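You operate a simulated robot arm through the tools that you are given. There is no shell and no other tool. Be economical: measure what you need, move in short steps, check, and stop when the job is done.

Carry out the task below with a simulated robot arm. There is one attempt and no reset: what you move stays moved.

Task
Nest the medium pan on the grey felt pad in the large pan, lid on, and shut the drawer.
Fine: the large steel lid, seated on the medium pan.

Only the result counts: the job must be done as asked and must still hold three seconds after the hand-in. Knocking over, shifting, dropping, spilling or breaking anything else fails it. A push-on lid holds only when it is set on centred and level and pressed home; a screw cap is set on level and turned clockwise until tight.

Robot
A 6-joint arm with a two-finger parallel gripper, fixed in place. Base frame: the origin is at the foot of the arm, x ahead of it, y to its left, z up. Units: mm, rad, N and s.
With the tool pointing down near the work surface it reaches from about 280 to 660 mm from the base axis. Its first joint turns from -2.897 to 2.897 rad. Payload 3.91 kg.
The tool frame sits at the grasp point between the pads (the TCP): z along the fingers, y along the line on which they close. The tips reach 30 mm beyond it. Largest opening 110 mm; finger width 20, thickness 10; the body of the gripper, 48 by 112 mm, starts 55 mm behind the TCP.
Orientation is that of the tool frame in the base frame, as a unit quaternion [x, y, z, w]. With the fingers straight down and closing along the base's y, the tool's x points along the base's -x, its y along +y and its z along -z.

Tools
- The arm moves only by the tool nudge_tool. Its argument "series" is a list of rows, each a list of 7 numbers: the opening, from 0 (shut) to 1 (fully open), then the shift along the base's x, y, z in units of 25 mm (1.0 is 25 mm), then the turn, a rotation vector about the base's x, y, z in units of 6 degrees (1.0 is 6 degrees). In form: [[gripper, dx, dy, dz, rx, ry, rz], ...]. A call has 1 to 8 rows; each row shifts and turns the commanded pose from where the row before left it. A call with a number of a shift or a turn outside -1 to 1 is refused whole. A row lasts 0.2 s, in which the tool goes at most 50 mm and 0.15 rad; a call with a longer step from one row to the next is refused whole, and so is a gripper value outside its range. Where a pose cannot be reached the arm comes as near as it can. A force on the tool above 90 N (or 10 N above the force at the start of the call, whichever is more), or a blocked arm, ends the call early, and 0.2 s more pass. Each finger travels about 108 mm/s and halts on what it meets, pressing with about 30 N; the grip force reading is that of the motor and also rises with nothing between the fingers. The clock runs only during rows and for 0.2 s after the last one: add rows that do not move to give the fingers time. It gives the time, the measured TCP pose, the force on the tool (base axes), the opening and the grip force at its end, in the units of the frame above (readings bear some noise), and new pictures: "views" is both (left out), scene, wrist or none.
- Cameras (640 x 400 px; columns grow to the right, rows downward): "scene" is fixed at [50.9, -648.8, 1648.3]; the picture's right is [0.55, -0.83, 0.00], its down [-0.71, -0.47, -0.52] and it looks along [0.43, 0.29, -0.85] (base axes); focal length 309 px, centre (320, 200). "wrist" rides on the gripper at [77, 7, -114] in the tool frame; the picture's right is [-0.09, 1.00, 0.00], its down [-0.80, -0.07, -0.59] and it looks along [-0.59, -0.05, 0.80] (tool axes); focal length 270 px, centre (320, 200).
- lift_body(by): slides the trunk up (or, below 0, down) by that many mm; the arm rides with it, the base frame stays. It gives what a move gives, with no picture.
- probe_pixels(camera, pixels): for up to 12 pixels [column, row] of the newest picture of that camera ("zoom" is the newest enlarged one), the place [x, y, z] in the base frame of the surface seen there, good to about 2 mm. No time passes.
- inspect(camera, box): a new picture of the part [left, top, right, bottom] of that camera's present view, enlarged. No time passes.
- close_job(): hands the job in; it is judged then, once.

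Work in short steps. Measure before you move; look again where a grasp or a placing could have gone wrong, and mend it. You have 80 turns and 200 pictures in all, those below and enlarged ones among them. Open the gripper and draw the arm clear of the work before you hand the job in, unless the task says otherwise; then end with one line.

The tools are called after ">>>" by a JSON object that holds its "name" and its "arguments". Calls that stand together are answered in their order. nudge_tool: Moves the arm, as the interface text tells. Its arguments: {"type":"object","properties":{"series":{"type":"array"},"views":{"type":"string","enum":["both","scene","wrist","none"]}},"required":["series"]} The other tools are called the same way: lift_body (by) slides the trunk up or down; probe_pixels (camera, pixels) gives the place of the surface under pixels of a picture; inspect (camera, box) takes an enlarged picture of a part of a camera's view; close_job () hands the job in.

At the start:

```text
time: 0.0
ee_pos: [227.1, -277.2, 1301.3]
tool_rot: [0.0, 1.0, 0.0, 0.001]
contact_force: [-0.5, -0.3, -0.1]
finger_gap: 109.9
gripper_force: 0.1
trunk travel left (down, up): [-475.0, 65.0]
```

scene: 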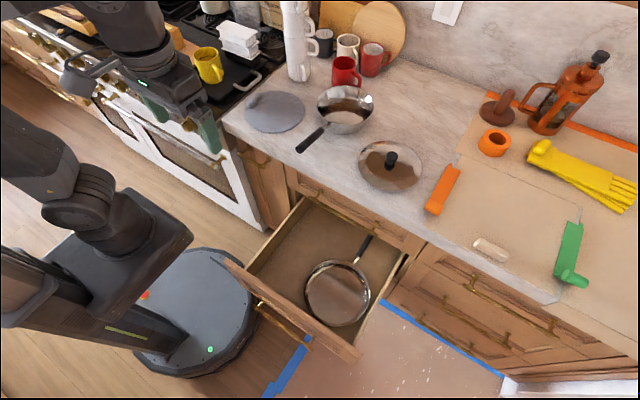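
wrist: 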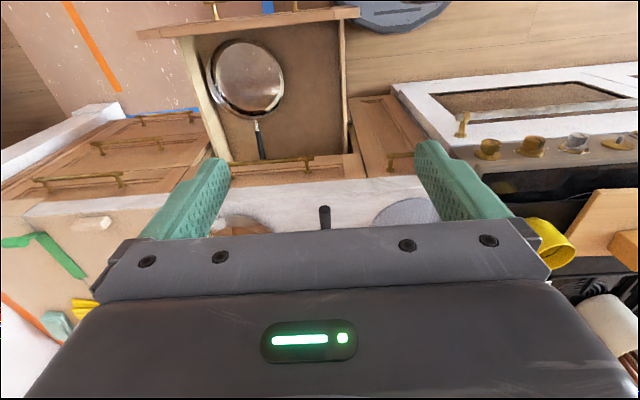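

The drawer is open with a large pan in it at about (338,293). On the counter are a pan (343,110), a grey pad (275,112) and a lid (390,165). I'll enlarge the view and measure these.

>>> {"name": "inspect", "arguments": {"camera": "scene", "box": [220, 60, 460, 210]}}

>>> {"name": "inspect", "arguments": {"camera": "scene", "box": [210, 180, 450, 370]}}

>>> {"name": "probe_pixels", "arguments": {"camera": "scene", "pixels": [[275, 112], [245, 112], [304, 112], [343, 122], [344, 87], [372, 100], [318, 100], [298, 150], [325, 128], [390, 157], [360, 165], [422, 160]]}}

>>> {"name": "probe_pixels", "arguments": {"camera": "scene", "pixels": [[338, 293], [305, 285], [369, 295], [345, 262], [335, 325], [370, 237], [358, 260], [280, 325], [295, 305], [240, 275], [345, 352], [280, 240]]}}

```text
2.67 times, centred on (340, 135) of scene
```

zoom: 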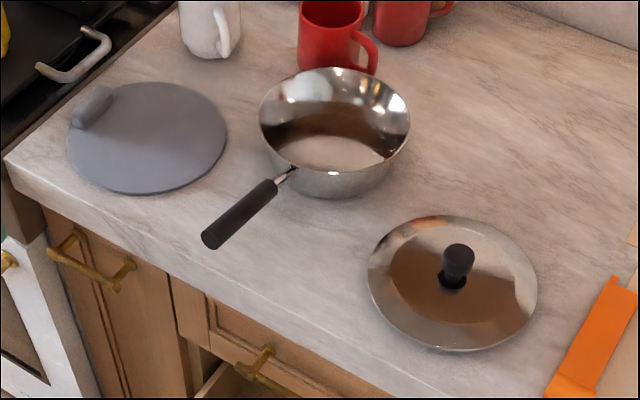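

```text
2.11 times, centred on (330, 275) of scene
```

zoom: 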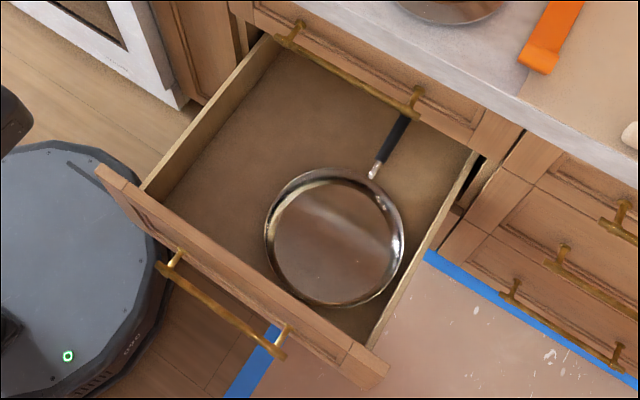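

```text
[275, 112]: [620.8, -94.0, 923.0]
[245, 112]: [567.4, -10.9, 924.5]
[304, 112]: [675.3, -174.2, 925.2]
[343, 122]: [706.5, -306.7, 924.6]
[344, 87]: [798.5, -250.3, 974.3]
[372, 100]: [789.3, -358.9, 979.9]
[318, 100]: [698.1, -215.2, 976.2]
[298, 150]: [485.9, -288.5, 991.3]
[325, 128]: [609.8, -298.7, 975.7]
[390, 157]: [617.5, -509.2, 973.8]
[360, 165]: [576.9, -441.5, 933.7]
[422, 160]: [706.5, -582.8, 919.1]
```

```text
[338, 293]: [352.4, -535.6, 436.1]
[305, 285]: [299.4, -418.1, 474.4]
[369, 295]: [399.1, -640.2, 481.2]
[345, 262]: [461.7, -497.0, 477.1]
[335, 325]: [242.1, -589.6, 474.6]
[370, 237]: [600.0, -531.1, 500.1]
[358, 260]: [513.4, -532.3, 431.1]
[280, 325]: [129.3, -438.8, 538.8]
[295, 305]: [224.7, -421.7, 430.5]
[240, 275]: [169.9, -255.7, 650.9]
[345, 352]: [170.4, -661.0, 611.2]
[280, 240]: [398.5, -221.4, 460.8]
```

The pad has a tab at its left edge, the medium pan has a dark handle, and the lid has a knob. I'll probe the tab, the handle, and the drawer walls and front.

>>> {"name": "inspect", "arguments": {"camera": "scene", "box": [230, 70, 390, 170]}}

>>> {"name": "probe_pixels", "arguments": {"camera": "scene", "pixels": [[238, 262], [305, 198], [256, 287], [385, 300], [345, 340], [225, 125], [330, 178], [430, 234], [391, 155], [392, 166], [313, 227], [390, 245]]}}

>>> {"name": "probe_pixels", "arguments": {"camera": "zoom", "pixels": [[106, 120], [125, 100], [88, 140], [85, 120], [185, 225], [290, 295], [350, 250], [455, 105], [455, 250], [480, 60], [360, 155], [580, 150]]}}

```text
4.00 times, centred on (310, 120) of scene
```

zoom: 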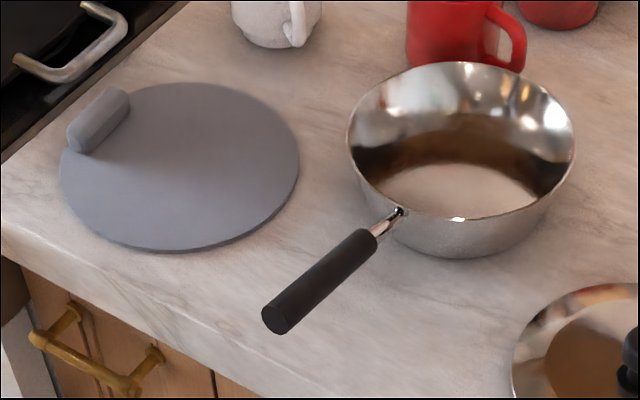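

```text
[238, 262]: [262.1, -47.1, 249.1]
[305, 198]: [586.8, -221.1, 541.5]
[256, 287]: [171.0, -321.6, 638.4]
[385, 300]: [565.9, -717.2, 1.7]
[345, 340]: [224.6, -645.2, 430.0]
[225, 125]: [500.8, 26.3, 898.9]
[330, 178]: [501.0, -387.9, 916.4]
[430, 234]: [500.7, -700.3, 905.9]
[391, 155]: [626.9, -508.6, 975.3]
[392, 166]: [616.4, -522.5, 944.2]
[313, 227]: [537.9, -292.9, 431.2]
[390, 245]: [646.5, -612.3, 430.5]
```

```text
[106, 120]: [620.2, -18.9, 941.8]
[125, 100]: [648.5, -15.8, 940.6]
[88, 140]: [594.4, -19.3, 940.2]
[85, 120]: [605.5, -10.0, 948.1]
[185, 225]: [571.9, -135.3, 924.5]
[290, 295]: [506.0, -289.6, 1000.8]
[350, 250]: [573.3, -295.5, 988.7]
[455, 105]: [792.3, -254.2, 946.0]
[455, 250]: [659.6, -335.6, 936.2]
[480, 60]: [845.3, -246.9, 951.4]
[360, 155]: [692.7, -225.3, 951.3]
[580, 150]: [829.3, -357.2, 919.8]
```

The pad's bar runs along x, centred near (621,-13) with its top at z≈947. The counter is at about z≈921. The large pan's centre is near (352,-535) with its floor at about 436. I'll move above the pad at the present height.

>>> {"name": "nudge_tool", "arguments": {"series": [[0.6, 0.985, 0.66, 0, 0, 0, 0], [0.6, 0.985, 0.66, 0, 0, 0, 0], [0.6, 0.985, 0.66, 0, 0, 0, 0], [0.6, 0.985, 0.66, 0, 0, 0, 0], [0.6, 0.985, 0.66, 0, 0, 0, 0], [0.6, 0.985, 0.66, 0, 0, 0, 0], [0.6, 0.985, 0.66, 0, 0, 0, 0], [0.6, 0.985, 0.66, 0, 0, 0, 0]], "views": "both"}}

```text
time: 1.8
ee_pos: [424.0, -145.3, 1299.8]
tool_rot: [0.0, 1.0, 0.0, -0.001]
contact_force: [0.3, -0.5, 0.1]
finger_gap: 66.1
gripper_force: 0.0
trunk travel left (down, up): [-475.0, 65.0]
```

scene: 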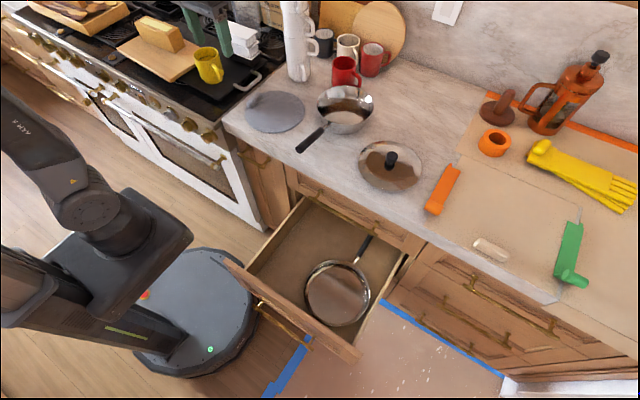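
wrist: 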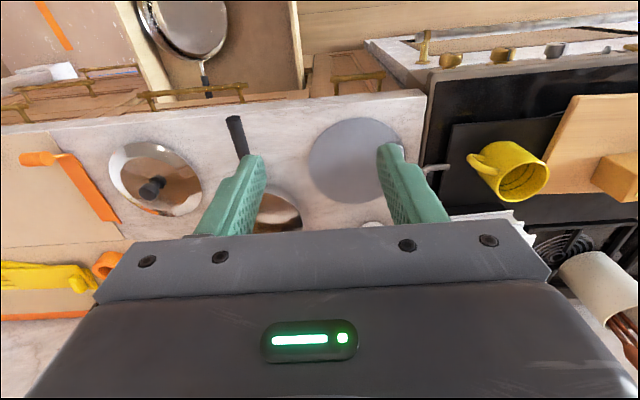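

The path is clear, so I'll move on to directly above the bar.

>>> {"name": "nudge_tool", "arguments": {"series": [[0.6, 0.985, 0.66, 0, 0, 0, 0], [0.6, 0.985, 0.66, 0, 0, 0, 0], [0.6, 0.985, 0.66, 0, 0, 0, 0], [0.6, 0.985, 0.66, 0, 0, 0, 0], [0.6, 0.985, 0.66, 0, 0, 0, 0], [0.6, 0.985, 0.66, 0, 0, 0, 0], [0.6, 0.985, 0.66, 0, 0, 0, 0], [0.6, 0.985, 0.66, 0, 0, 0, 0]], "views": "wrist"}}

>>> {"name": "lift_body", "arguments": {"by": -240}}

>>> {"name": "inspect", "arguments": {"camera": "wrist", "box": [100, 0, 540, 250]}}

```text
time: 3.6
ee_pos: [622.4, -8.6, 1299.8]
tool_rot: [0.0, 1.0, 0.0, 0.0]
contact_force: [-0.5, -0.4, -0.3]
finger_gap: 66.2
gripper_force: 0.1
trunk travel left (down, up): [-475.0, 65.0]
```

wrist: 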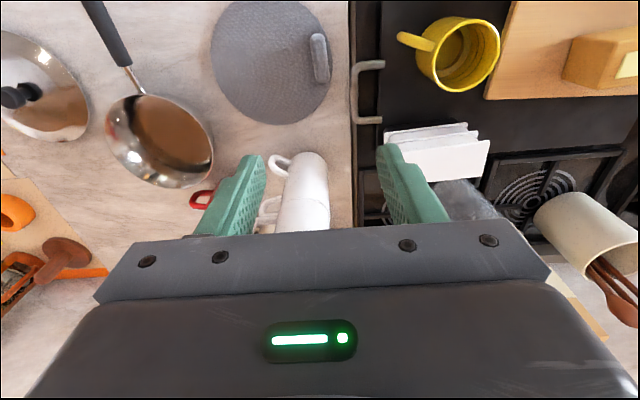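

```text
time: 6.1
ee_pos: [620.1, -9.2, 1060.2]
tool_rot: [0.0, 1.0, 0.0, 0.001]
contact_force: [0.8, -0.6, -0.2]
finger_gap: 65.9
gripper_force: 0.1
trunk travel left (down, up): [-235.0, 305.0]
```

```text
1.45 times, centred on (320, 125) of wrist
```

zoom: 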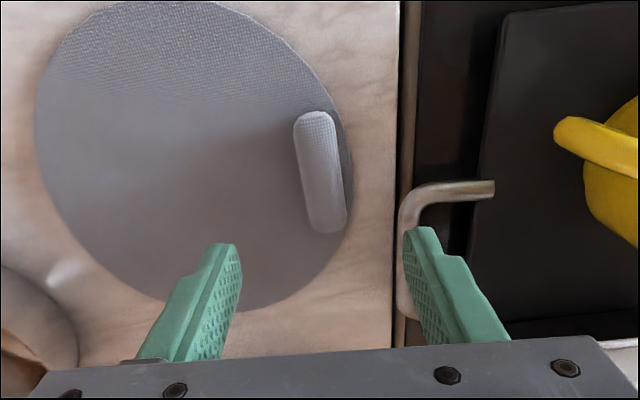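

The bar is now close, so I'll probe it along with the nearby grey stove handle and the pad's extents.

>>> {"name": "probe_pixels", "arguments": {"camera": "zoom", "pixels": [[315, 118], [325, 170], [332, 225], [300, 150], [318, 225], [342, 225], [37, 120], [200, 20], [190, 308], [405, 250], [450, 190], [130, 150]]}}

```text
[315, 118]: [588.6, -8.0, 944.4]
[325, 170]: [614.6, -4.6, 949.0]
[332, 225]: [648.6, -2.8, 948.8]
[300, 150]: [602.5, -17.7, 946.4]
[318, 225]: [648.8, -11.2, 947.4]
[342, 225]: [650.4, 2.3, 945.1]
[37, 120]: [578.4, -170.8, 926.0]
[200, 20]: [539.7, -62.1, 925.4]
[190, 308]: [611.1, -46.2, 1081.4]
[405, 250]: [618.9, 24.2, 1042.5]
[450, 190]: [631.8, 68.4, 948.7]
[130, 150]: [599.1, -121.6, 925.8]
```

The bar is centred at about (620,-6) with its top at 949, and the pad top is at 926. I'll shift slightly, lower so the tips stop about 3 mm above the pad, and close.

>>> {"name": "nudge_tool", "arguments": {"series": [[0.45, 0, 0.12, 0, 0, 0, 0], [0.45, 0, 0, 0, 0, 0, 0]], "views": "none"}}

>>> {"name": "lift_body", "arguments": {"by": -100}}

>>> {"name": "nudge_tool", "arguments": {"series": [[0.0, 0, 0, 0, 0, 0, 0], [0.0, 0, 0, 0, 0, 0, 0], [0, 0, 0, 0, 0, 0, 0]], "views": "wrist"}}

```text
time: 6.7
ee_pos: [621.7, -5.8, 1060.9]
tool_rot: [0.0, 1.0, -0.001, 0.0]
contact_force: [-0.2, -0.3, 0.6]
finger_gap: 49.5
gripper_force: 0.0
trunk travel left (down, up): [-235.0, 305.0]
```

```text
time: 8.0
ee_pos: [622.1, -5.4, 959.7]
tool_rot: [0.0, 1.0, 0.0, 0.0]
contact_force: [-0.5, 0.5, 0.6]
finger_gap: 49.3
gripper_force: 0.0
trunk travel left (down, up): [-135.0, 405.0]
```

```text
time: 8.8
ee_pos: [620.6, -5.7, 961.3]
tool_rot: [0.0, 1.0, 0.0, 0.0]
contact_force: [0.0, -0.2, 1.5]
finger_gap: 22.9
gripper_force: 30.3
trunk travel left (down, up): [-135.0, 405.0]
```

wrist: 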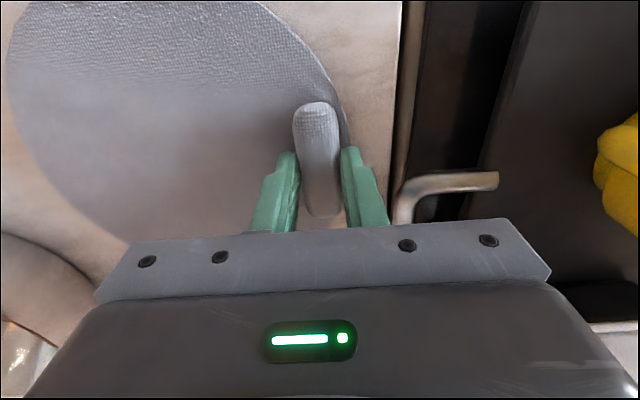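

The bar is gripped at a 22.9 mm gap. I'll lift it and look.

>>> {"name": "lift_body", "arguments": {"by": 150}}

>>> {"name": "nudge_tool", "arguments": {"series": [[0, -0.5, 0, 0, 0, 0, 0]], "views": "both"}}

>>> {"name": "inspect", "arguments": {"camera": "scene", "box": [180, 20, 340, 120]}}

```text
time: 10.6
ee_pos: [621.2, -5.3, 1110.5]
tool_rot: [0.001, 1.0, 0.0, 0.0]
contact_force: [-0.4, 0.7, -0.2]
finger_gap: 23.2
gripper_force: 30.1
trunk travel left (down, up): [-285.0, 255.0]
```

```text
time: 11.0
ee_pos: [608.5, -6.9, 1110.4]
tool_rot: [0.0, 1.0, 0.001, 0.0]
contact_force: [0.2, 0.3, -0.9]
finger_gap: 23.1
gripper_force: 29.8
trunk travel left (down, up): [-285.0, 255.0]
```

scene: 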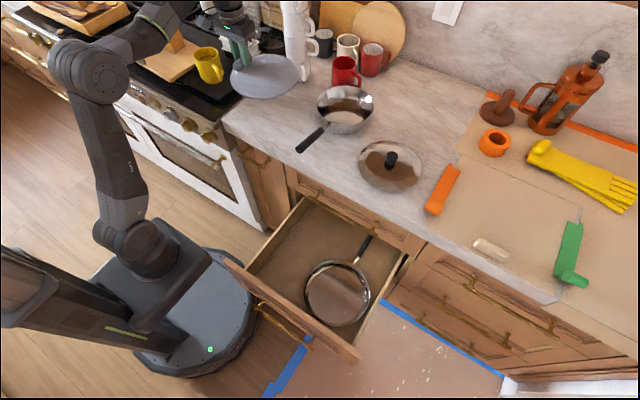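
wrist: 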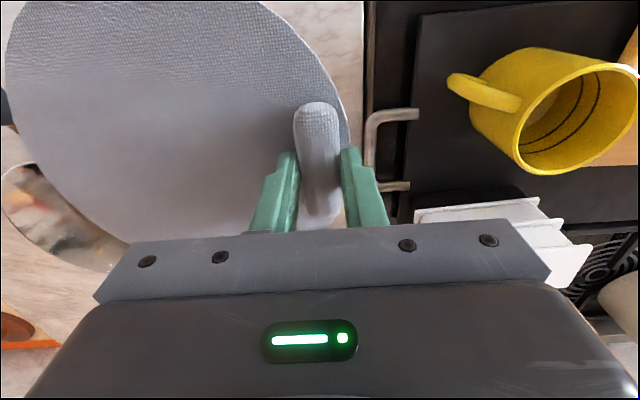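

```text
4.00 times, centred on (260, 70) of scene
```

zoom: 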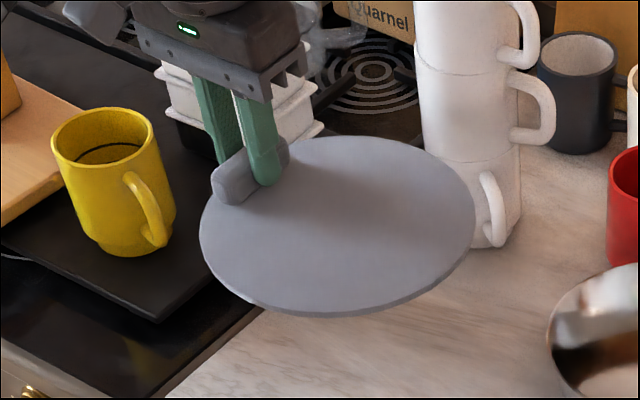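

The pad hangs level, close to the white mugs but clear of them. I'll probe its edge to get its centre relative to the TCP, and probe the large pan's floor and rim.

>>> {"name": "probe_pixels", "arguments": {"camera": "zoom", "pixels": [[204, 235], [470, 200], [340, 140], [330, 307], [235, 185], [283, 150], [235, 285], [440, 165], [430, 275]]}}

>>> {"name": "inspect", "arguments": {"camera": "scene", "box": [290, 230, 400, 340]}}

```text
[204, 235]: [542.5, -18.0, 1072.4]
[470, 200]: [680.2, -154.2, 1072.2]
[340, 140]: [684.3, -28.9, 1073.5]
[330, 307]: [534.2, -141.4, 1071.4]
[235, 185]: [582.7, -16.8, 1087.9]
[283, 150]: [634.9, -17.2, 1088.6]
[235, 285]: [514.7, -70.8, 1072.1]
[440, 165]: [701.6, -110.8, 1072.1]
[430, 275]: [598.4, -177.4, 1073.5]
```

```text
3.64 times, centred on (345, 285) of scene
```

zoom: 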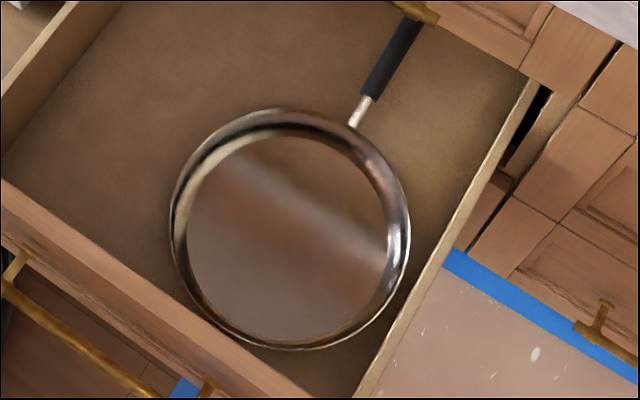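

The pad's radius is about 95 and its centre sits about 80 mm in −y from the TCP. Next I'll probe the pan floor's edge and the rim.

>>> {"name": "probe_pixels", "arguments": {"camera": "zoom", "pixels": [[190, 225], [383, 240], [290, 142], [290, 335], [225, 165], [355, 310], [172, 230], [407, 240], [285, 110], [290, 348], [225, 310], [355, 170]]}}

```text
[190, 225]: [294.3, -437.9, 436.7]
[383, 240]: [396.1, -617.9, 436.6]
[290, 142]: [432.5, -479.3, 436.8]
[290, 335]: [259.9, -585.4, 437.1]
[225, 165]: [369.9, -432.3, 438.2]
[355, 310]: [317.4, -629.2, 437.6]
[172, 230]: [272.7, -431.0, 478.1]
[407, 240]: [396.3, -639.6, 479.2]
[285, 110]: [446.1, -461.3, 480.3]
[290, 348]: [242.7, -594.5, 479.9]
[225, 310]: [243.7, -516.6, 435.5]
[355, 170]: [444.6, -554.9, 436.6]
```

The pan floor is centred at (345,-531) with R≈102, which leaves the pad about 6 mm of margin. The TCP target is (343,-453). I'll carry the pad over at this height.

>>> {"name": "nudge_tool", "arguments": {"series": [[0, -0.589, -0.991, 0, 0, 0, 0], [0, -0.589, -0.991, 0, 0, 0, 0], [0, -0.589, -0.991, 0, 0, 0, 0], [0, -0.589, -0.991, 0, 0, 0, 0], [0, -0.589, -0.991, 0, 0, 0, 0], [0, -0.589, -0.991, 0, 0, 0, 0], [0, -0.589, -0.991, 0, 0, 0, 0], [0, -0.589, -0.991, 0, 0, 0, 0]], "views": "none"}}

>>> {"name": "nudge_tool", "arguments": {"series": [[0, -0.589, -0.991, 0, 0, 0, 0], [0, -0.589, -0.991, 0, 0, 0, 0], [0, -0.589, -0.991, 0, 0, 0, 0], [0, -0.589, -0.991, 0, 0, 0, 0], [0, -0.589, -0.991, 0, 0, 0, 0], [0, -0.589, -0.991, 0, 0, 0, 0], [0, -0.589, -0.991, 0, 0, 0, 0], [0, -0.589, -0.991, 0, 0, 0, 0]], "views": "both"}}

```text
time: 12.8
ee_pos: [489.8, -204.4, 1110.4]
tool_rot: [0.0, 1.0, 0.0, 0.0]
contact_force: [0.1, 0.3, -0.8]
finger_gap: 23.0
gripper_force: 30.0
trunk travel left (down, up): [-285.0, 255.0]
```

```text
time: 14.6
ee_pos: [371.9, -404.6, 1109.8]
tool_rot: [0.0, 1.0, 0.0, 0.0]
contact_force: [0.5, 0.3, -0.3]
finger_gap: 23.1
gripper_force: 29.9
trunk travel left (down, up): [-285.0, 255.0]
```

scene: 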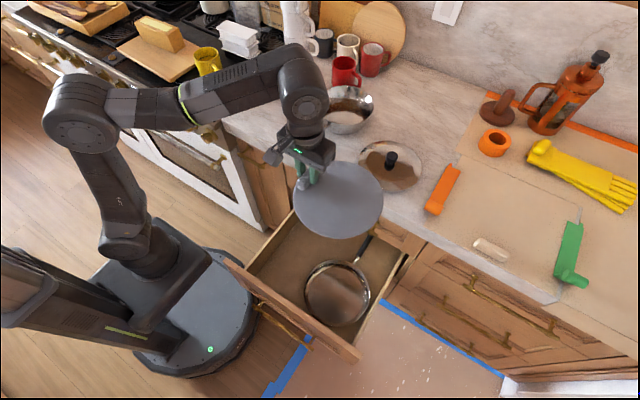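
wrist: 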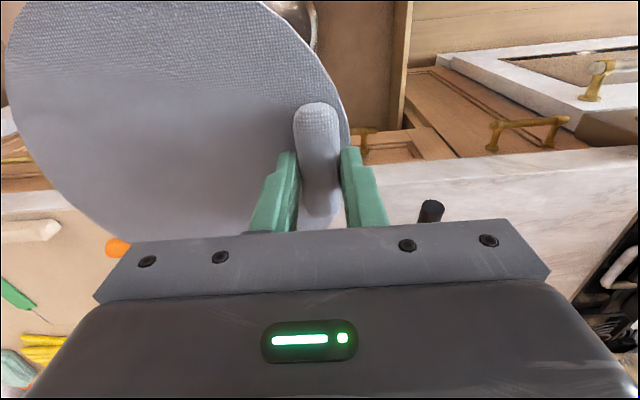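

I'll finish the xy move and lower the trunk part way. Then I'll check where the arm sits relative to the drawer.

>>> {"name": "nudge_tool", "arguments": {"series": [[0, -0.578, -0.968, 0, 0, 0, 0], [0, -0.578, -0.968, 0, 0, 0, 0], [0, 0, 0, 0, 0, 0, 0]], "views": "none"}}

>>> {"name": "lift_body", "arguments": {"by": -240}}

>>> {"name": "nudge_tool", "arguments": {"series": [[0, 0, 0, 0, 0, 0, 0]], "views": "both"}}

```text
time: 15.4
ee_pos: [343.6, -451.8, 1111.1]
tool_rot: [0.0, 1.0, 0.0, 0.0]
contact_force: [0.6, -0.7, -1.8]
finger_gap: 23.1
gripper_force: 29.9
trunk travel left (down, up): [-285.0, 255.0]
```

```text
time: 17.9
ee_pos: [344.0, -451.2, 870.0]
tool_rot: [0.001, 1.0, 0.0, -0.001]
contact_force: [0.0, 0.3, -0.8]
finger_gap: 23.2
gripper_force: 30.0
trunk travel left (down, up): [-45.0, 495.0]
```

```text
time: 18.3
ee_pos: [344.5, -450.5, 870.0]
tool_rot: [0.0, 1.0, 0.0, 0.0]
contact_force: [-0.2, -0.2, -0.7]
finger_gap: 23.2
gripper_force: 30.1
trunk travel left (down, up): [-45.0, 495.0]
```

scene: 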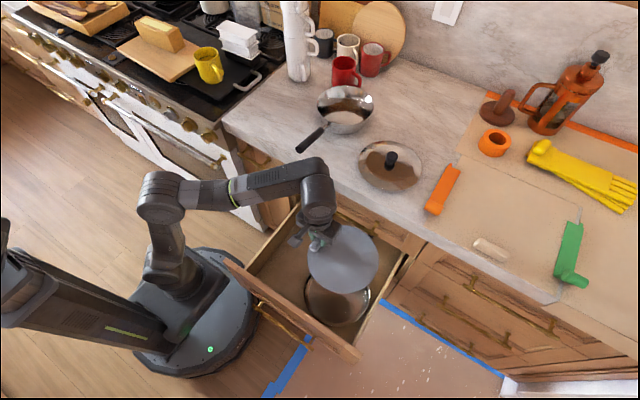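
wrist: 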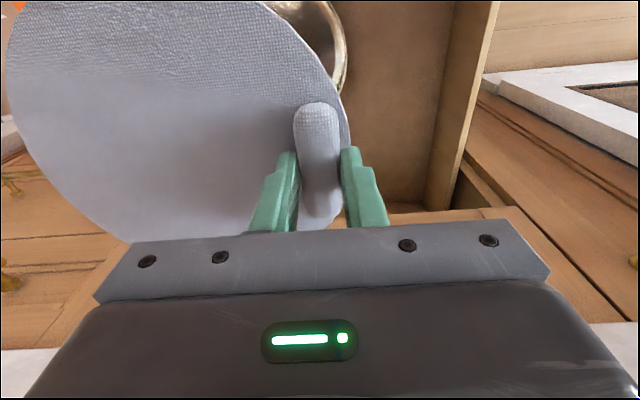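

The pad is over the pan. Before descending with the arm, I'll probe the elbow, forearm and shoulder heights against the drawer front, whose top is at about z 650.

>>> {"name": "probe_pixels", "arguments": {"camera": "scene", "pixels": [[160, 200], [180, 285], [215, 193], [270, 180], [318, 200], [345, 255], [300, 285]]}}

>>> {"name": "nudge_tool", "arguments": {"series": [[0, 0, -0.05, -1, 0, 0, 0], [0, 0, -0.04, -1, 0, 0, 0], [0, 0, 0, -1, 0, 0, 0], [0, 0, 0, -1, 0, 0, 0]], "views": "scene"}}

```text
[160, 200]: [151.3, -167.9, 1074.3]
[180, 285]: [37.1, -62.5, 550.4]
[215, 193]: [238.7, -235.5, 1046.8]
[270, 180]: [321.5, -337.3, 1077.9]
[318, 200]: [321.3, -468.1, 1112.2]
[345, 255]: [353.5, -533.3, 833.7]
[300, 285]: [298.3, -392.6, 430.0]
```

```text
time: 19.3
ee_pos: [346.0, -453.8, 769.7]
tool_rot: [0.0, 1.0, 0.0, 0.0]
contact_force: [-0.8, 0.6, -1.4]
finger_gap: 23.0
gripper_force: 30.4
trunk travel left (down, up): [-45.0, 495.0]
```

scene: 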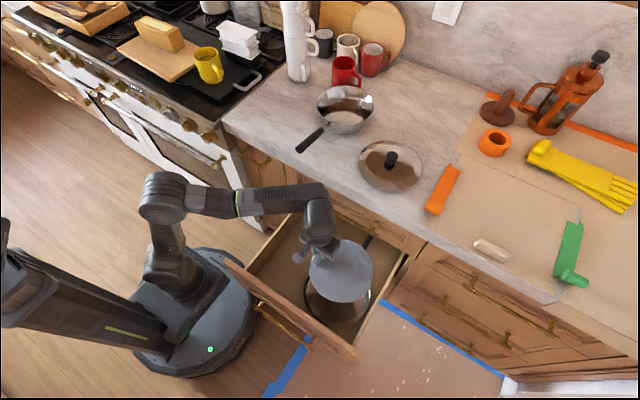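

The forearm stays well above the drawer, so I'll continue down.

>>> {"name": "nudge_tool", "arguments": {"series": [[0, -0.06, 0, -1, 0, 0, 0], [0, 0, 0, -1, 0, 0, 0], [0, 0, 0, -1, 0, 0, 0], [0, 0, 0, -1, 0, 0, 0], [0, 0, 0, -1, 0, 0, 0], [0, 0, 0, -1, 0, 0, 0], [0, 0, 0, -1, 0, 0, 0], [0, 0, 0, -1, 0, 0, 0]], "views": "none"}}

>>> {"name": "nudge_tool", "arguments": {"series": [[0, 0, 0, -1, 0, 0, 0], [0, 0, 0, -0.6, 0, 0, 0], [0, 0, 0, 0, 0, 0, 0]], "views": "both"}}

>>> {"name": "inspect", "arguments": {"camera": "scene", "box": [270, 210, 420, 350]}}

```text
time: 21.1
ee_pos: [343.0, -452.1, 568.6]
tool_rot: [0.0, 1.0, 0.0, 0.0]
contact_force: [0.5, 1.2, -0.8]
finger_gap: 23.1
gripper_force: 30.0
trunk travel left (down, up): [-45.0, 495.0]
```

```text
time: 21.9
ee_pos: [341.6, -452.2, 529.1]
tool_rot: [0.0, 1.0, 0.0, -0.001]
contact_force: [0.0, -0.5, -0.3]
finger_gap: 23.0
gripper_force: 30.3
trunk travel left (down, up): [-45.0, 495.0]
```

scene: 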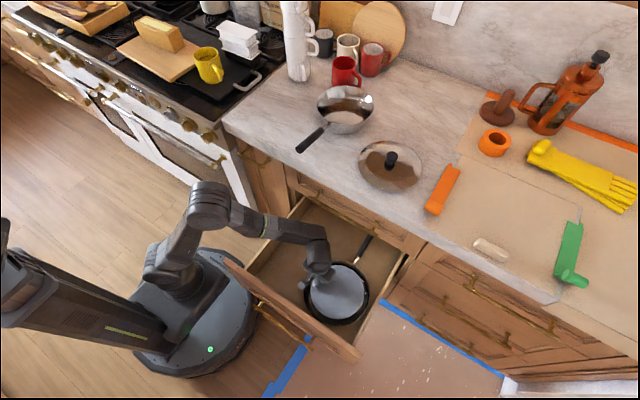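
wrist: 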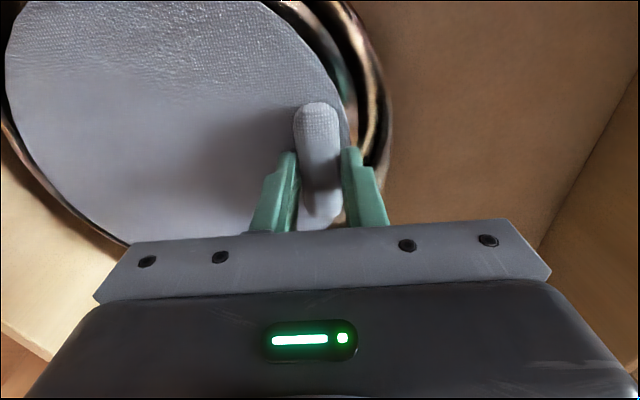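

```text
2.86 times, centred on (345, 280) of scene
```

zoom: 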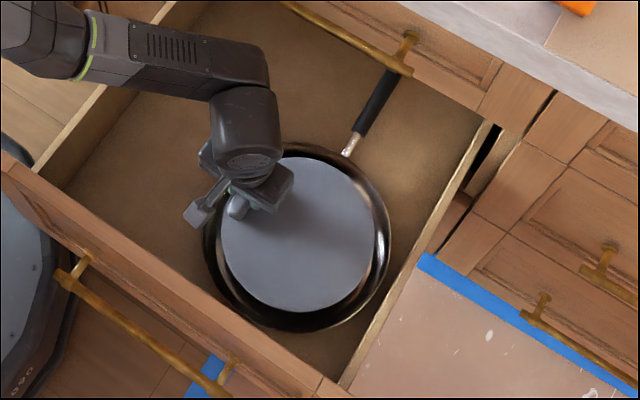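

The pad is about 50 mm above the pan floor. I'll check pad and rim alignment with probes.

>>> {"name": "probe_pixels", "arguments": {"camera": "zoom", "pixels": [[372, 240], [300, 308], [335, 163], [360, 200], [345, 285], [235, 275], [388, 225], [320, 146], [365, 300], [300, 329], [215, 290]]}}

```text
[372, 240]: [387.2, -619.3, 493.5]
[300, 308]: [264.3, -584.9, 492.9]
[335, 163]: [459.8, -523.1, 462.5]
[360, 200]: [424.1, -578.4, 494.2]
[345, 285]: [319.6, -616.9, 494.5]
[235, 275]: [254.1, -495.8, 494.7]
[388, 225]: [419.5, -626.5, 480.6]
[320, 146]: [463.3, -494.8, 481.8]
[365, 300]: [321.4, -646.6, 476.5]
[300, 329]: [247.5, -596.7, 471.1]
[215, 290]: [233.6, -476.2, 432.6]
```

The pad centre is about (342,-532) against a floor centre of (345,-531). I'll nudge +2.5 mm in x and lower to just above contact.

>>> {"name": "nudge_tool", "arguments": {"series": [[0, 0.1, 0.02, -0.7, 0, 0, 0], [0, 0, 0, -0.7, 0, 0, 0], [0, 0, 0, -0.5, 0, 0, 0], [0, 0, 0, -0.1, 0, 0, 0], [0, 0, 0, 0, 0, 0, 0]], "views": "both"}}

>>> {"name": "inspect", "arguments": {"camera": "scene", "box": [270, 210, 420, 350]}}

```text
time: 23.1
ee_pos: [345.1, -453.3, 481.7]
tool_rot: [0.001, 1.0, 0.0, 0.0]
contact_force: [0.2, 0.6, -0.4]
finger_gap: 23.1
gripper_force: 29.9
trunk travel left (down, up): [-45.0, 495.0]
```

scene: 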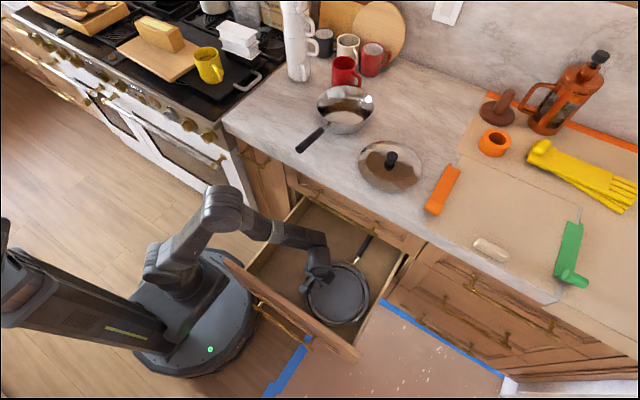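
wrist: 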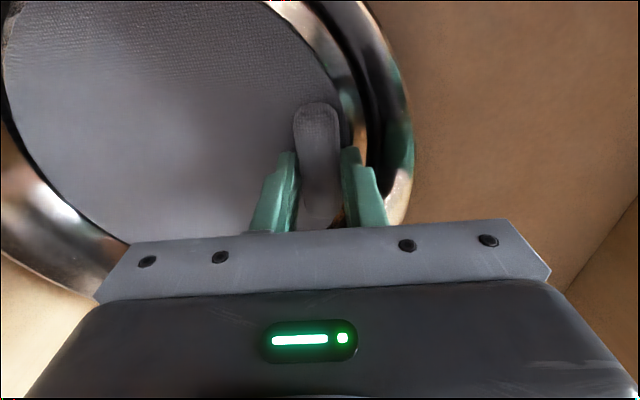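

```text
2.86 times, centred on (345, 280) of scene
```

zoom: 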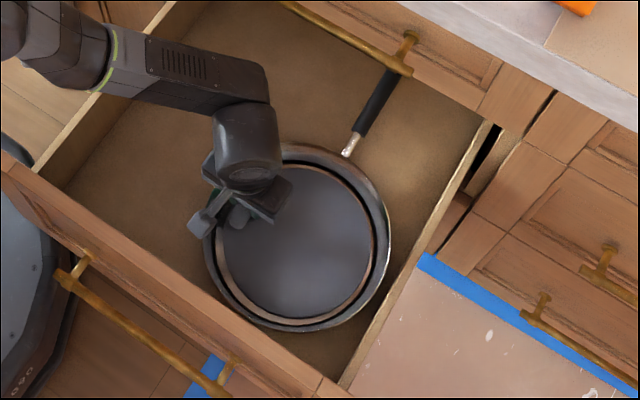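

It looks centred. I'll lower 4 mm, open slightly, and then rise.

>>> {"name": "nudge_tool", "arguments": {"series": [[0, 0, 0, -0.16, 0, 0, 0], [0, 0, 0, 0, 0, 0, 0], [0.28, 0, 0, 0, 0, 0, 0], [0.28, 0, 0, 0, 0, 0, 0]], "views": "none"}}

>>> {"name": "nudge_tool", "arguments": {"series": [[0.28, 0, 0, 0.3, 0, 0, 0], [0.28, 0, 0, 0.8, 0, 0, 0], [0.28, 0, 0, 1, 0, 0, 0], [0.28, 0, 0, 1, 0, 0, 0], [0.28, 0, 0, 1, 0, 0, 0], [0.28, 0, 0, 1, 0, 0, 0], [0.28, 0, 0, 1, 0, 0, 0], [0.28, 0, 0, 1, 0, 0, 0]], "views": "scene"}}

>>> {"name": "lift_body", "arguments": {"by": 450}}

>>> {"name": "inspect", "arguments": {"camera": "scene", "box": [270, 210, 420, 350]}}

```text
time: 24.1
ee_pos: [345.1, -452.6, 477.6]
tool_rot: [0.0, 1.0, 0.0, 0.0]
contact_force: [-0.8, -0.4, -0.2]
finger_gap: 30.8
gripper_force: 0.1
trunk travel left (down, up): [-45.0, 495.0]
```

```text
time: 25.9
ee_pos: [343.4, -452.1, 654.7]
tool_rot: [0.0, 1.0, 0.0, 0.0]
contact_force: [1.1, -0.1, 0.6]
finger_gap: 30.9
gripper_force: 0.0
trunk travel left (down, up): [-45.0, 495.0]
```

scene: 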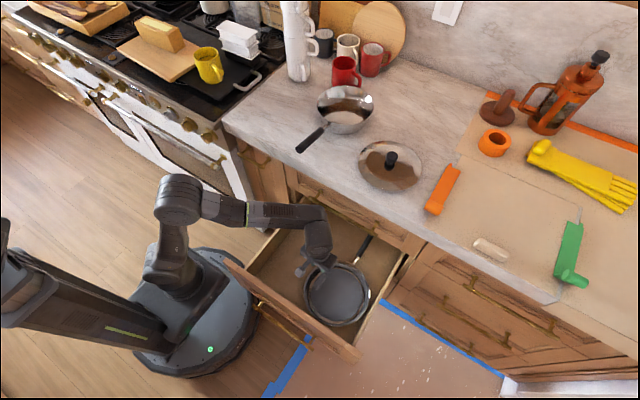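

```text
refused: 450 is not a number from -400 to 400
```

```text
2.86 times, centred on (345, 280) of scene
```

zoom: 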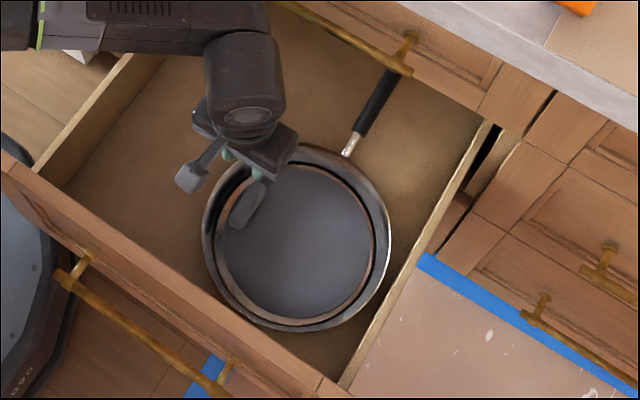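

The pad sits in the pan with its bar on the +y side. I'll raise up and head for the medium pan's handle.

>>> {"name": "lift_body", "arguments": {"by": 400}}

>>> {"name": "nudge_tool", "arguments": {"series": [[0.5, 0, 0, 1, 0, 0, 0], [0.5, 0, 0, 1, 0, 0, 0], [0.5, 0, 0, 1, 0, 0, 0], [0.5, 0.6, 0.5, 0, 0, 0, 0], [0.5, 0.6, 0.5, 0, 0, 0, 0], [0.5, 0.6, 0.5, 0, 0, 0, 0], [0.5, 0.6, 0.5, 0, 0, 0, 0], [0.5, 0.6, 0.5, 0, 0, 0, 0]], "views": "both"}}

```text
time: 29.7
ee_pos: [342.9, -450.4, 1054.4]
tool_rot: [0.0, 1.0, 0.0, 0.0]
contact_force: [0.2, 0.4, 0.3]
finger_gap: 30.7
gripper_force: 0.0
trunk travel left (down, up): [-445.0, 95.0]
```

```text
time: 31.5
ee_pos: [417.3, -388.4, 1128.5]
tool_rot: [0.0, 1.0, 0.0, 0.001]
contact_force: [-0.7, 0.2, 1.2]
finger_gap: 54.9
gripper_force: 0.0
trunk travel left (down, up): [-445.0, 95.0]
```

scene: 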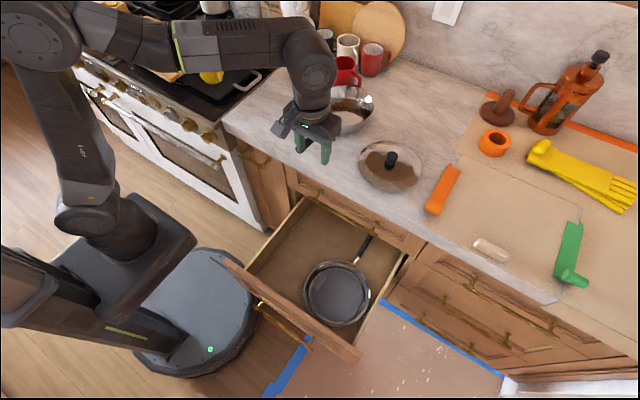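
wrist: 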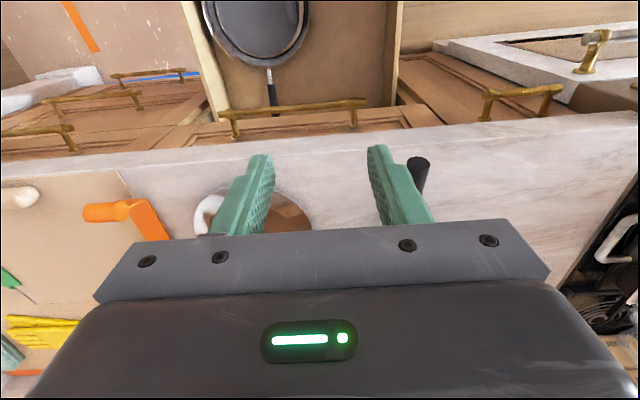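

I'll continue to above the handle's inner end at about (590,-296).

>>> {"name": "nudge_tool", "arguments": {"series": [[0.5, 0.865, 0.46, 0, 0, 0, 0], [0.5, 0.865, 0.46, 0, 0, 0, 0], [0.5, 0.865, 0.46, 0, 0, 0, 0], [0.5, 0.865, 0.46, 0, 0, 0, 0], [0.5, 0.865, 0.46, 0, 0, 0, 0], [0.5, 0.865, 0.46, 0, 0, 0, 0], [0.5, 0.865, 0.46, 0, 0, 0, 0], [0.5, 0.865, 0.46, 0, 0, 0, 0]], "views": "wrist"}}

>>> {"name": "inspect", "arguments": {"camera": "scene", "box": [280, 70, 440, 200]}}

```text
time: 33.3
ee_pos: [592.3, -298.0, 1129.7]
tool_rot: [0.0, 1.0, 0.0, -0.001]
contact_force: [0.2, -0.1, 0.8]
finger_gap: 55.1
gripper_force: 0.1
trunk travel left (down, up): [-445.0, 95.0]
```

wrist: 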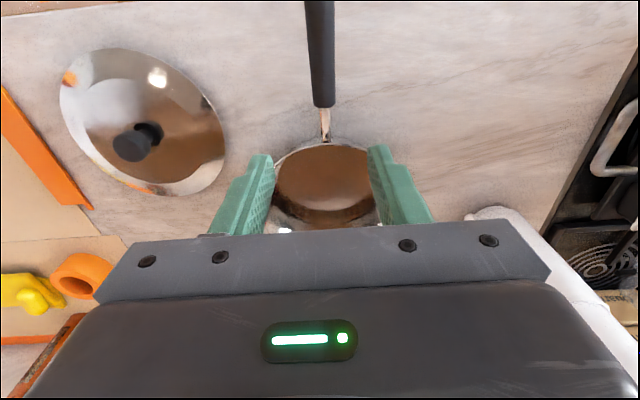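

```text
3.08 times, centred on (360, 135) of scene
```

zoom: 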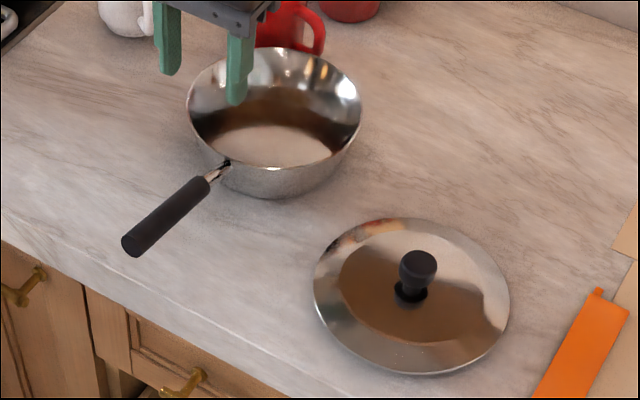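

Now I'll probe the handle line and the pan's rim and base.

>>> {"name": "probe_pixels", "arguments": {"camera": "wrist", "pixels": [[318, 10], [322, 60], [323, 102], [325, 122], [325, 141], [310, 60], [334, 60], [275, 175], [320, 180]]}}

>>> {"name": "probe_pixels", "arguments": {"camera": "zoom", "pixels": [[189, 95], [360, 98], [205, 66], [310, 162], [340, 65], [232, 155], [275, 194], [335, 170], [270, 150], [160, 215], [418, 262], [405, 295]]}}

>>> {"name": "probe_pixels", "arguments": {"camera": "zoom", "pixels": [[316, 290], [508, 300], [425, 220], [420, 372], [350, 240], [480, 355], [245, 190], [305, 190], [330, 140], [240, 130]]}}

```text
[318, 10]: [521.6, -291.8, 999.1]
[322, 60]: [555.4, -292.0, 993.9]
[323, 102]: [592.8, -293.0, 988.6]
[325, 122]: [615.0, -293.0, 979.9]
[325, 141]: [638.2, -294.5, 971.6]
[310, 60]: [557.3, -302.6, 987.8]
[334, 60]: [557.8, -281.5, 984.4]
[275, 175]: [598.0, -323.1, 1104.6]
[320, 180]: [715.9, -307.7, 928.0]
```

```text
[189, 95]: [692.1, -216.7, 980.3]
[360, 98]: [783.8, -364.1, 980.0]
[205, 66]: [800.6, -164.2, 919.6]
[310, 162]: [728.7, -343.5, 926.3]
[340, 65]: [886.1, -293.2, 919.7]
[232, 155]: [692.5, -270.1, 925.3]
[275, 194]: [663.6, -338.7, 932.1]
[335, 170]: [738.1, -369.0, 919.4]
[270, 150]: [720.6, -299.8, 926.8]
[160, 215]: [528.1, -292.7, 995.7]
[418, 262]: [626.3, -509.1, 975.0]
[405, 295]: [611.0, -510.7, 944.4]
```

```text
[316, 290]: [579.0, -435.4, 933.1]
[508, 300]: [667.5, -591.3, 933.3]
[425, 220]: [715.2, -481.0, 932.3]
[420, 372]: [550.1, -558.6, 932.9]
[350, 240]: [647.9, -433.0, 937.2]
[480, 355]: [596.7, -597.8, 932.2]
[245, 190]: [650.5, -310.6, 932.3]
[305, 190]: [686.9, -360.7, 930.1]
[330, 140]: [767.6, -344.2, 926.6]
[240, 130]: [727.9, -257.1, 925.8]
```

I need the medium pan's base radius, because the pad's bar has its inner face at R≈68. I'll zoom in closely.

>>> {"name": "inspect", "arguments": {"camera": "scene", "box": [310, 80, 380, 140]}}

>>> {"name": "probe_pixels", "arguments": {"camera": "zoom", "pixels": [[200, 350], [200, 400], [300, 420], [400, 420], [300, 460], [420, 440], [480, 380], [300, 400], [520, 320], [350, 440], [160, 330], [250, 380]]}}

```text
6.67 times, centred on (345, 110) of scene
```

zoom: 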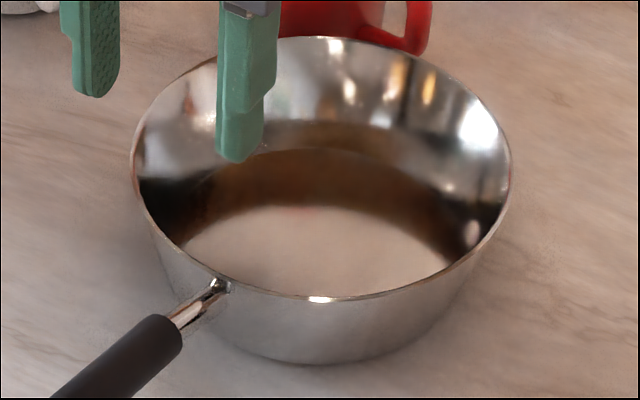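

```text
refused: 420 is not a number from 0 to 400
```

>>> {"name": "probe_pixels", "arguments": {"camera": "zoom", "pixels": [[250, 352], [320, 360], [390, 352], [445, 322], [320, 330], [400, 320], [134, 165], [510, 175], [430, 70], [340, 299], [440, 268], [185, 255]]}}

>>> {"name": "probe_pixels", "arguments": {"camera": "zoom", "pixels": [[252, 356], [320, 366], [390, 358], [190, 240], [440, 262], [300, 155], [380, 165], [220, 215], [300, 210], [400, 220], [160, 110]]}}

```text
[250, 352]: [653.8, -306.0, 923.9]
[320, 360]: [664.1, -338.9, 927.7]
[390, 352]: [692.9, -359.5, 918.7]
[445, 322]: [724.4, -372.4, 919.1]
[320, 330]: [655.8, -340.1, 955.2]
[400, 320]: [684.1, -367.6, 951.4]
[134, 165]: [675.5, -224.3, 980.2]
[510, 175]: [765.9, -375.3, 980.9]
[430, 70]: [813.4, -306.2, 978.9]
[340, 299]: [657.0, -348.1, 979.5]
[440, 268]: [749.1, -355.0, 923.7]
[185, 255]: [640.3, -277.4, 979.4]
```

```text
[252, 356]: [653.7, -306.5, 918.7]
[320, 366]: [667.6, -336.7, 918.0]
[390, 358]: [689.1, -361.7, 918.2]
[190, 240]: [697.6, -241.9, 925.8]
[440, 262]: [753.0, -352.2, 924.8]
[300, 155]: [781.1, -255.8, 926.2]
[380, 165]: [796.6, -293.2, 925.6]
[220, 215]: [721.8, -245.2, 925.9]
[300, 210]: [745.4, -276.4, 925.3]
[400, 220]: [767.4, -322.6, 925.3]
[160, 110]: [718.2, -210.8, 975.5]
```

The medium pan's centre is (725,-297), rim R 88, base R 72, and the handle lies along x at y≈-292.5. I'll grip it at x≈577 with the tips about 22 mm below its axis, then test-lift gently.

>>> {"name": "nudge_tool", "arguments": {"series": [[0.45, -0.6, 0.22, 0, 0, 0, 0], [0.45, 0, 0, 0, 0, 0, 0]], "views": "none"}}

>>> {"name": "lift_body", "arguments": {"by": -141}}

>>> {"name": "nudge_tool", "arguments": {"series": [[0.0, 0, 0, 0, 0, 0, 0], [0.0, 0, 0, 0, 0, 0, 0], [0, 0, 0, 0, 0, 0, 0]], "views": "both"}}

```text
time: 33.9
ee_pos: [576.0, -290.3, 1129.3]
tool_rot: [0.0, 1.0, 0.0, 0.0]
contact_force: [0.3, -0.1, -0.1]
finger_gap: 49.5
gripper_force: 0.1
trunk travel left (down, up): [-445.0, 95.0]
```

```text
time: 35.6
ee_pos: [575.8, -291.0, 988.2]
tool_rot: [0.0, 1.0, 0.0, 0.0]
contact_force: [0.6, 1.1, -0.6]
finger_gap: 49.7
gripper_force: 0.1
trunk travel left (down, up): [-304.0, 236.0]
```

```text
time: 36.4
ee_pos: [576.7, -291.6, 987.3]
tool_rot: [0.001, 1.0, 0.0, 0.0]
contact_force: [1.1, -3.5, 1.3]
finger_gap: 27.6
gripper_force: 29.8
trunk travel left (down, up): [-304.0, 236.0]
```

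scene: 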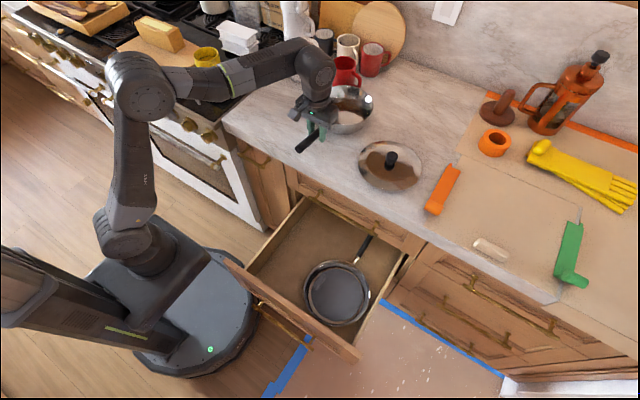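
wrist: 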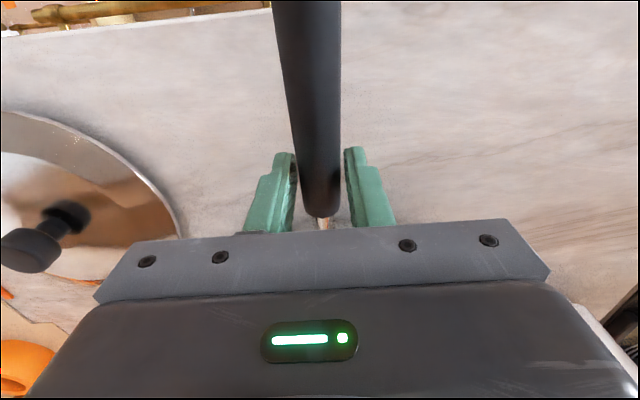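

It is gripped at a 27.6 mm gap. I'll test-lift 30 mm and look for droop.

>>> {"name": "lift_body", "arguments": {"by": 30}}

>>> {"name": "inspect", "arguments": {"camera": "scene", "box": [280, 60, 400, 160]}}

```text
time: 37.1
ee_pos: [576.5, -291.3, 1017.8]
tool_rot: [0.0, 1.0, 0.0, -0.001]
contact_force: [0.2, 0.4, -6.8]
finger_gap: 27.7
gripper_force: 29.9
trunk travel left (down, up): [-334.0, 206.0]
```

```text
4.00 times, centred on (340, 110) of scene
```

zoom: 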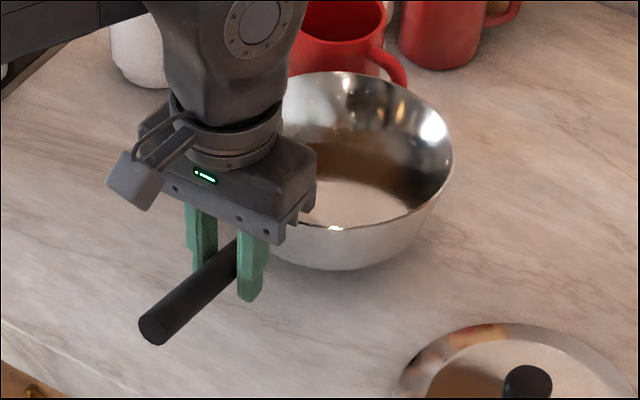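

The full weight (6.8 N) is lifted. I'll probe the rim and bottom for tilt.

>>> {"name": "probe_pixels", "arguments": {"camera": "zoom", "pixels": [[452, 160], [405, 84], [345, 73], [335, 228], [420, 207], [345, 266], [290, 95], [400, 250], [350, 205], [190, 295], [155, 325]]}}

```text
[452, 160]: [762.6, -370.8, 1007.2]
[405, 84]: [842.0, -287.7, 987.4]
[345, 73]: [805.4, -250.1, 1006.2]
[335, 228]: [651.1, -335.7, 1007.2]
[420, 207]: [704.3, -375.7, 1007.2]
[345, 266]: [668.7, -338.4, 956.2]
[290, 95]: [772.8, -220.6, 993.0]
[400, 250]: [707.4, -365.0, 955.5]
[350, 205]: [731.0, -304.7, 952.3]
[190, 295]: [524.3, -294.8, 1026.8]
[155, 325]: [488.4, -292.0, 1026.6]
```

The rim is level at z 1007, so the grasp holds. The pan centre lies 150 mm ahead of the TCP. I'll lift, then carry it to (345,-395) while yawing −90° so the handle points to +y.

>>> {"name": "lift_body", "arguments": {"by": 110}}

>>> {"name": "nudge_tool", "arguments": {"series": [[0, -0.579, -0.26, 0, 0, 0, -0.5], [0, -0.579, -0.26, 0, 0, 0, -0.9375], [0, -0.579, -0.26, 0, 0, 0, -0.9375], [0, -0.579, -0.26, 0, 0, 0, -0.9375], [0, -0.579, -0.26, 0, 0, 0, -0.9375], [0, -0.579, -0.26, 0, 0, 0, -0.9375], [0, -0.579, -0.26, 0, 0, 0, -0.9375], [0, -0.579, -0.26, 0, 0, 0, -0.9375]], "views": "scene"}}

```text
time: 38.5
ee_pos: [576.5, -290.5, 1128.0]
tool_rot: [-0.001, 1.0, 0.0, -0.001]
contact_force: [-0.2, 0.1, -7.4]
finger_gap: 27.7
gripper_force: 29.9
trunk travel left (down, up): [-444.0, 96.0]
```

```text
time: 40.4
ee_pos: [460.9, -342.7, 1129.1]
tool_rot: [0.363, 0.932, 0.0, 0.0]
contact_force: [0.2, 0.4, -7.3]
finger_gap: 27.7
gripper_force: 30.2
trunk travel left (down, up): [-444.0, 96.0]
```

scene: 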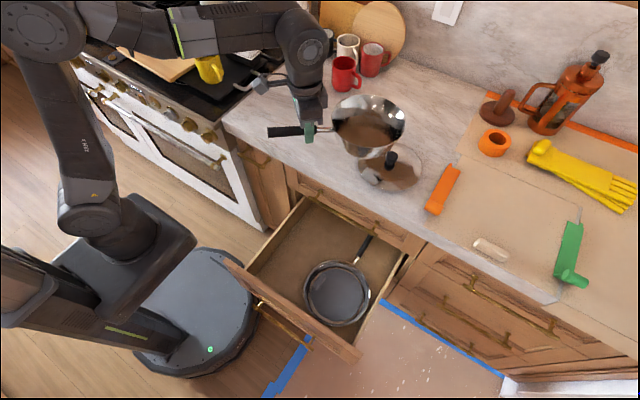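

That is 42.6° done and the pan is clear of everything. I'll finish the yaw and translation.

>>> {"name": "nudge_tool", "arguments": {"series": [[0, -0.58, -0.262, 0, 0, 0, -0.9875], [0, -0.58, -0.262, 0, 0, 0, -0.9875], [0, -0.58, -0.262, 0, 0, 0, -0.9875], [0, -0.58, -0.262, 0, 0, 0, -0.9875], [0, -0.58, -0.262, 0, 0, 0, -0.9875], [0, -0.58, -0.262, 0, 0, 0, -0.9875], [0, -0.58, -0.262, 0, 0, 0, -0.9875], [0, -0.58, -0.262, 0, 0, 0, -0.9875]], "views": "scene"}}

>>> {"name": "lift_body", "arguments": {"by": -370}}

>>> {"name": "inspect", "arguments": {"camera": "scene", "box": [240, 190, 440, 340]}}

```text
time: 42.1
ee_pos: [344.3, -396.7, 1126.6]
tool_rot: [0.706, 0.708, -0.001, 0.001]
contact_force: [-0.5, -0.9, -6.2]
finger_gap: 27.7
gripper_force: 30.3
trunk travel left (down, up): [-444.0, 96.0]
```

scene: 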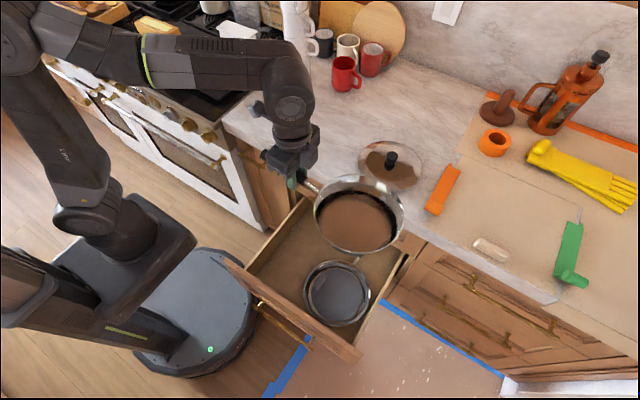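

```text
time: 45.7
ee_pos: [344.3, -397.8, 756.1]
tool_rot: [0.706, 0.709, 0.0, 0.0]
contact_force: [0.8, 0.2, -6.4]
finger_gap: 27.7
gripper_force: 30.1
trunk travel left (down, up): [-74.0, 466.0]
```

```text
2.67 times, centred on (340, 265) of scene
```

zoom: 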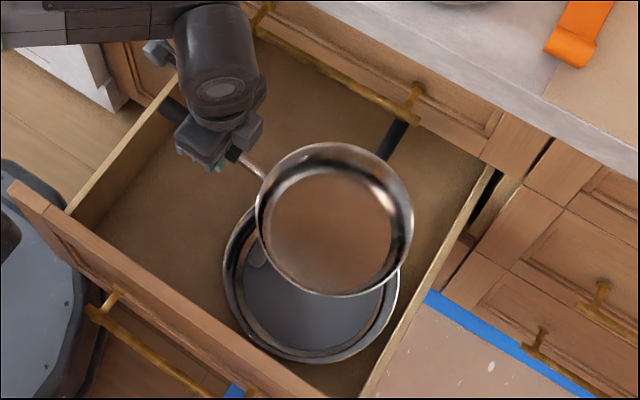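

The pan is over the drawer. I'll probe its rim for the exact centre, the pad and bar positions, and the drawer walls.

>>> {"name": "probe_pixels", "arguments": {"camera": "zoom", "pixels": [[257, 215], [413, 220], [335, 144], [340, 296], [285, 165], [390, 275], [285, 280], [85, 205], [400, 330], [175, 100], [255, 255], [340, 344]]}}

```text
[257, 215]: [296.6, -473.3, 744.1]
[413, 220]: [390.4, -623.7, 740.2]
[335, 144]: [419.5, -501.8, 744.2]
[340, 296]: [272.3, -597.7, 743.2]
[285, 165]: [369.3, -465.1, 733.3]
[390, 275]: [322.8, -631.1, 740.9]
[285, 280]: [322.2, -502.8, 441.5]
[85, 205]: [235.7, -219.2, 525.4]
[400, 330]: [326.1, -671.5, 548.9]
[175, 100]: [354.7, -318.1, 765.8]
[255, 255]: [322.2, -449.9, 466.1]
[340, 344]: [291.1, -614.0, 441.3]
```

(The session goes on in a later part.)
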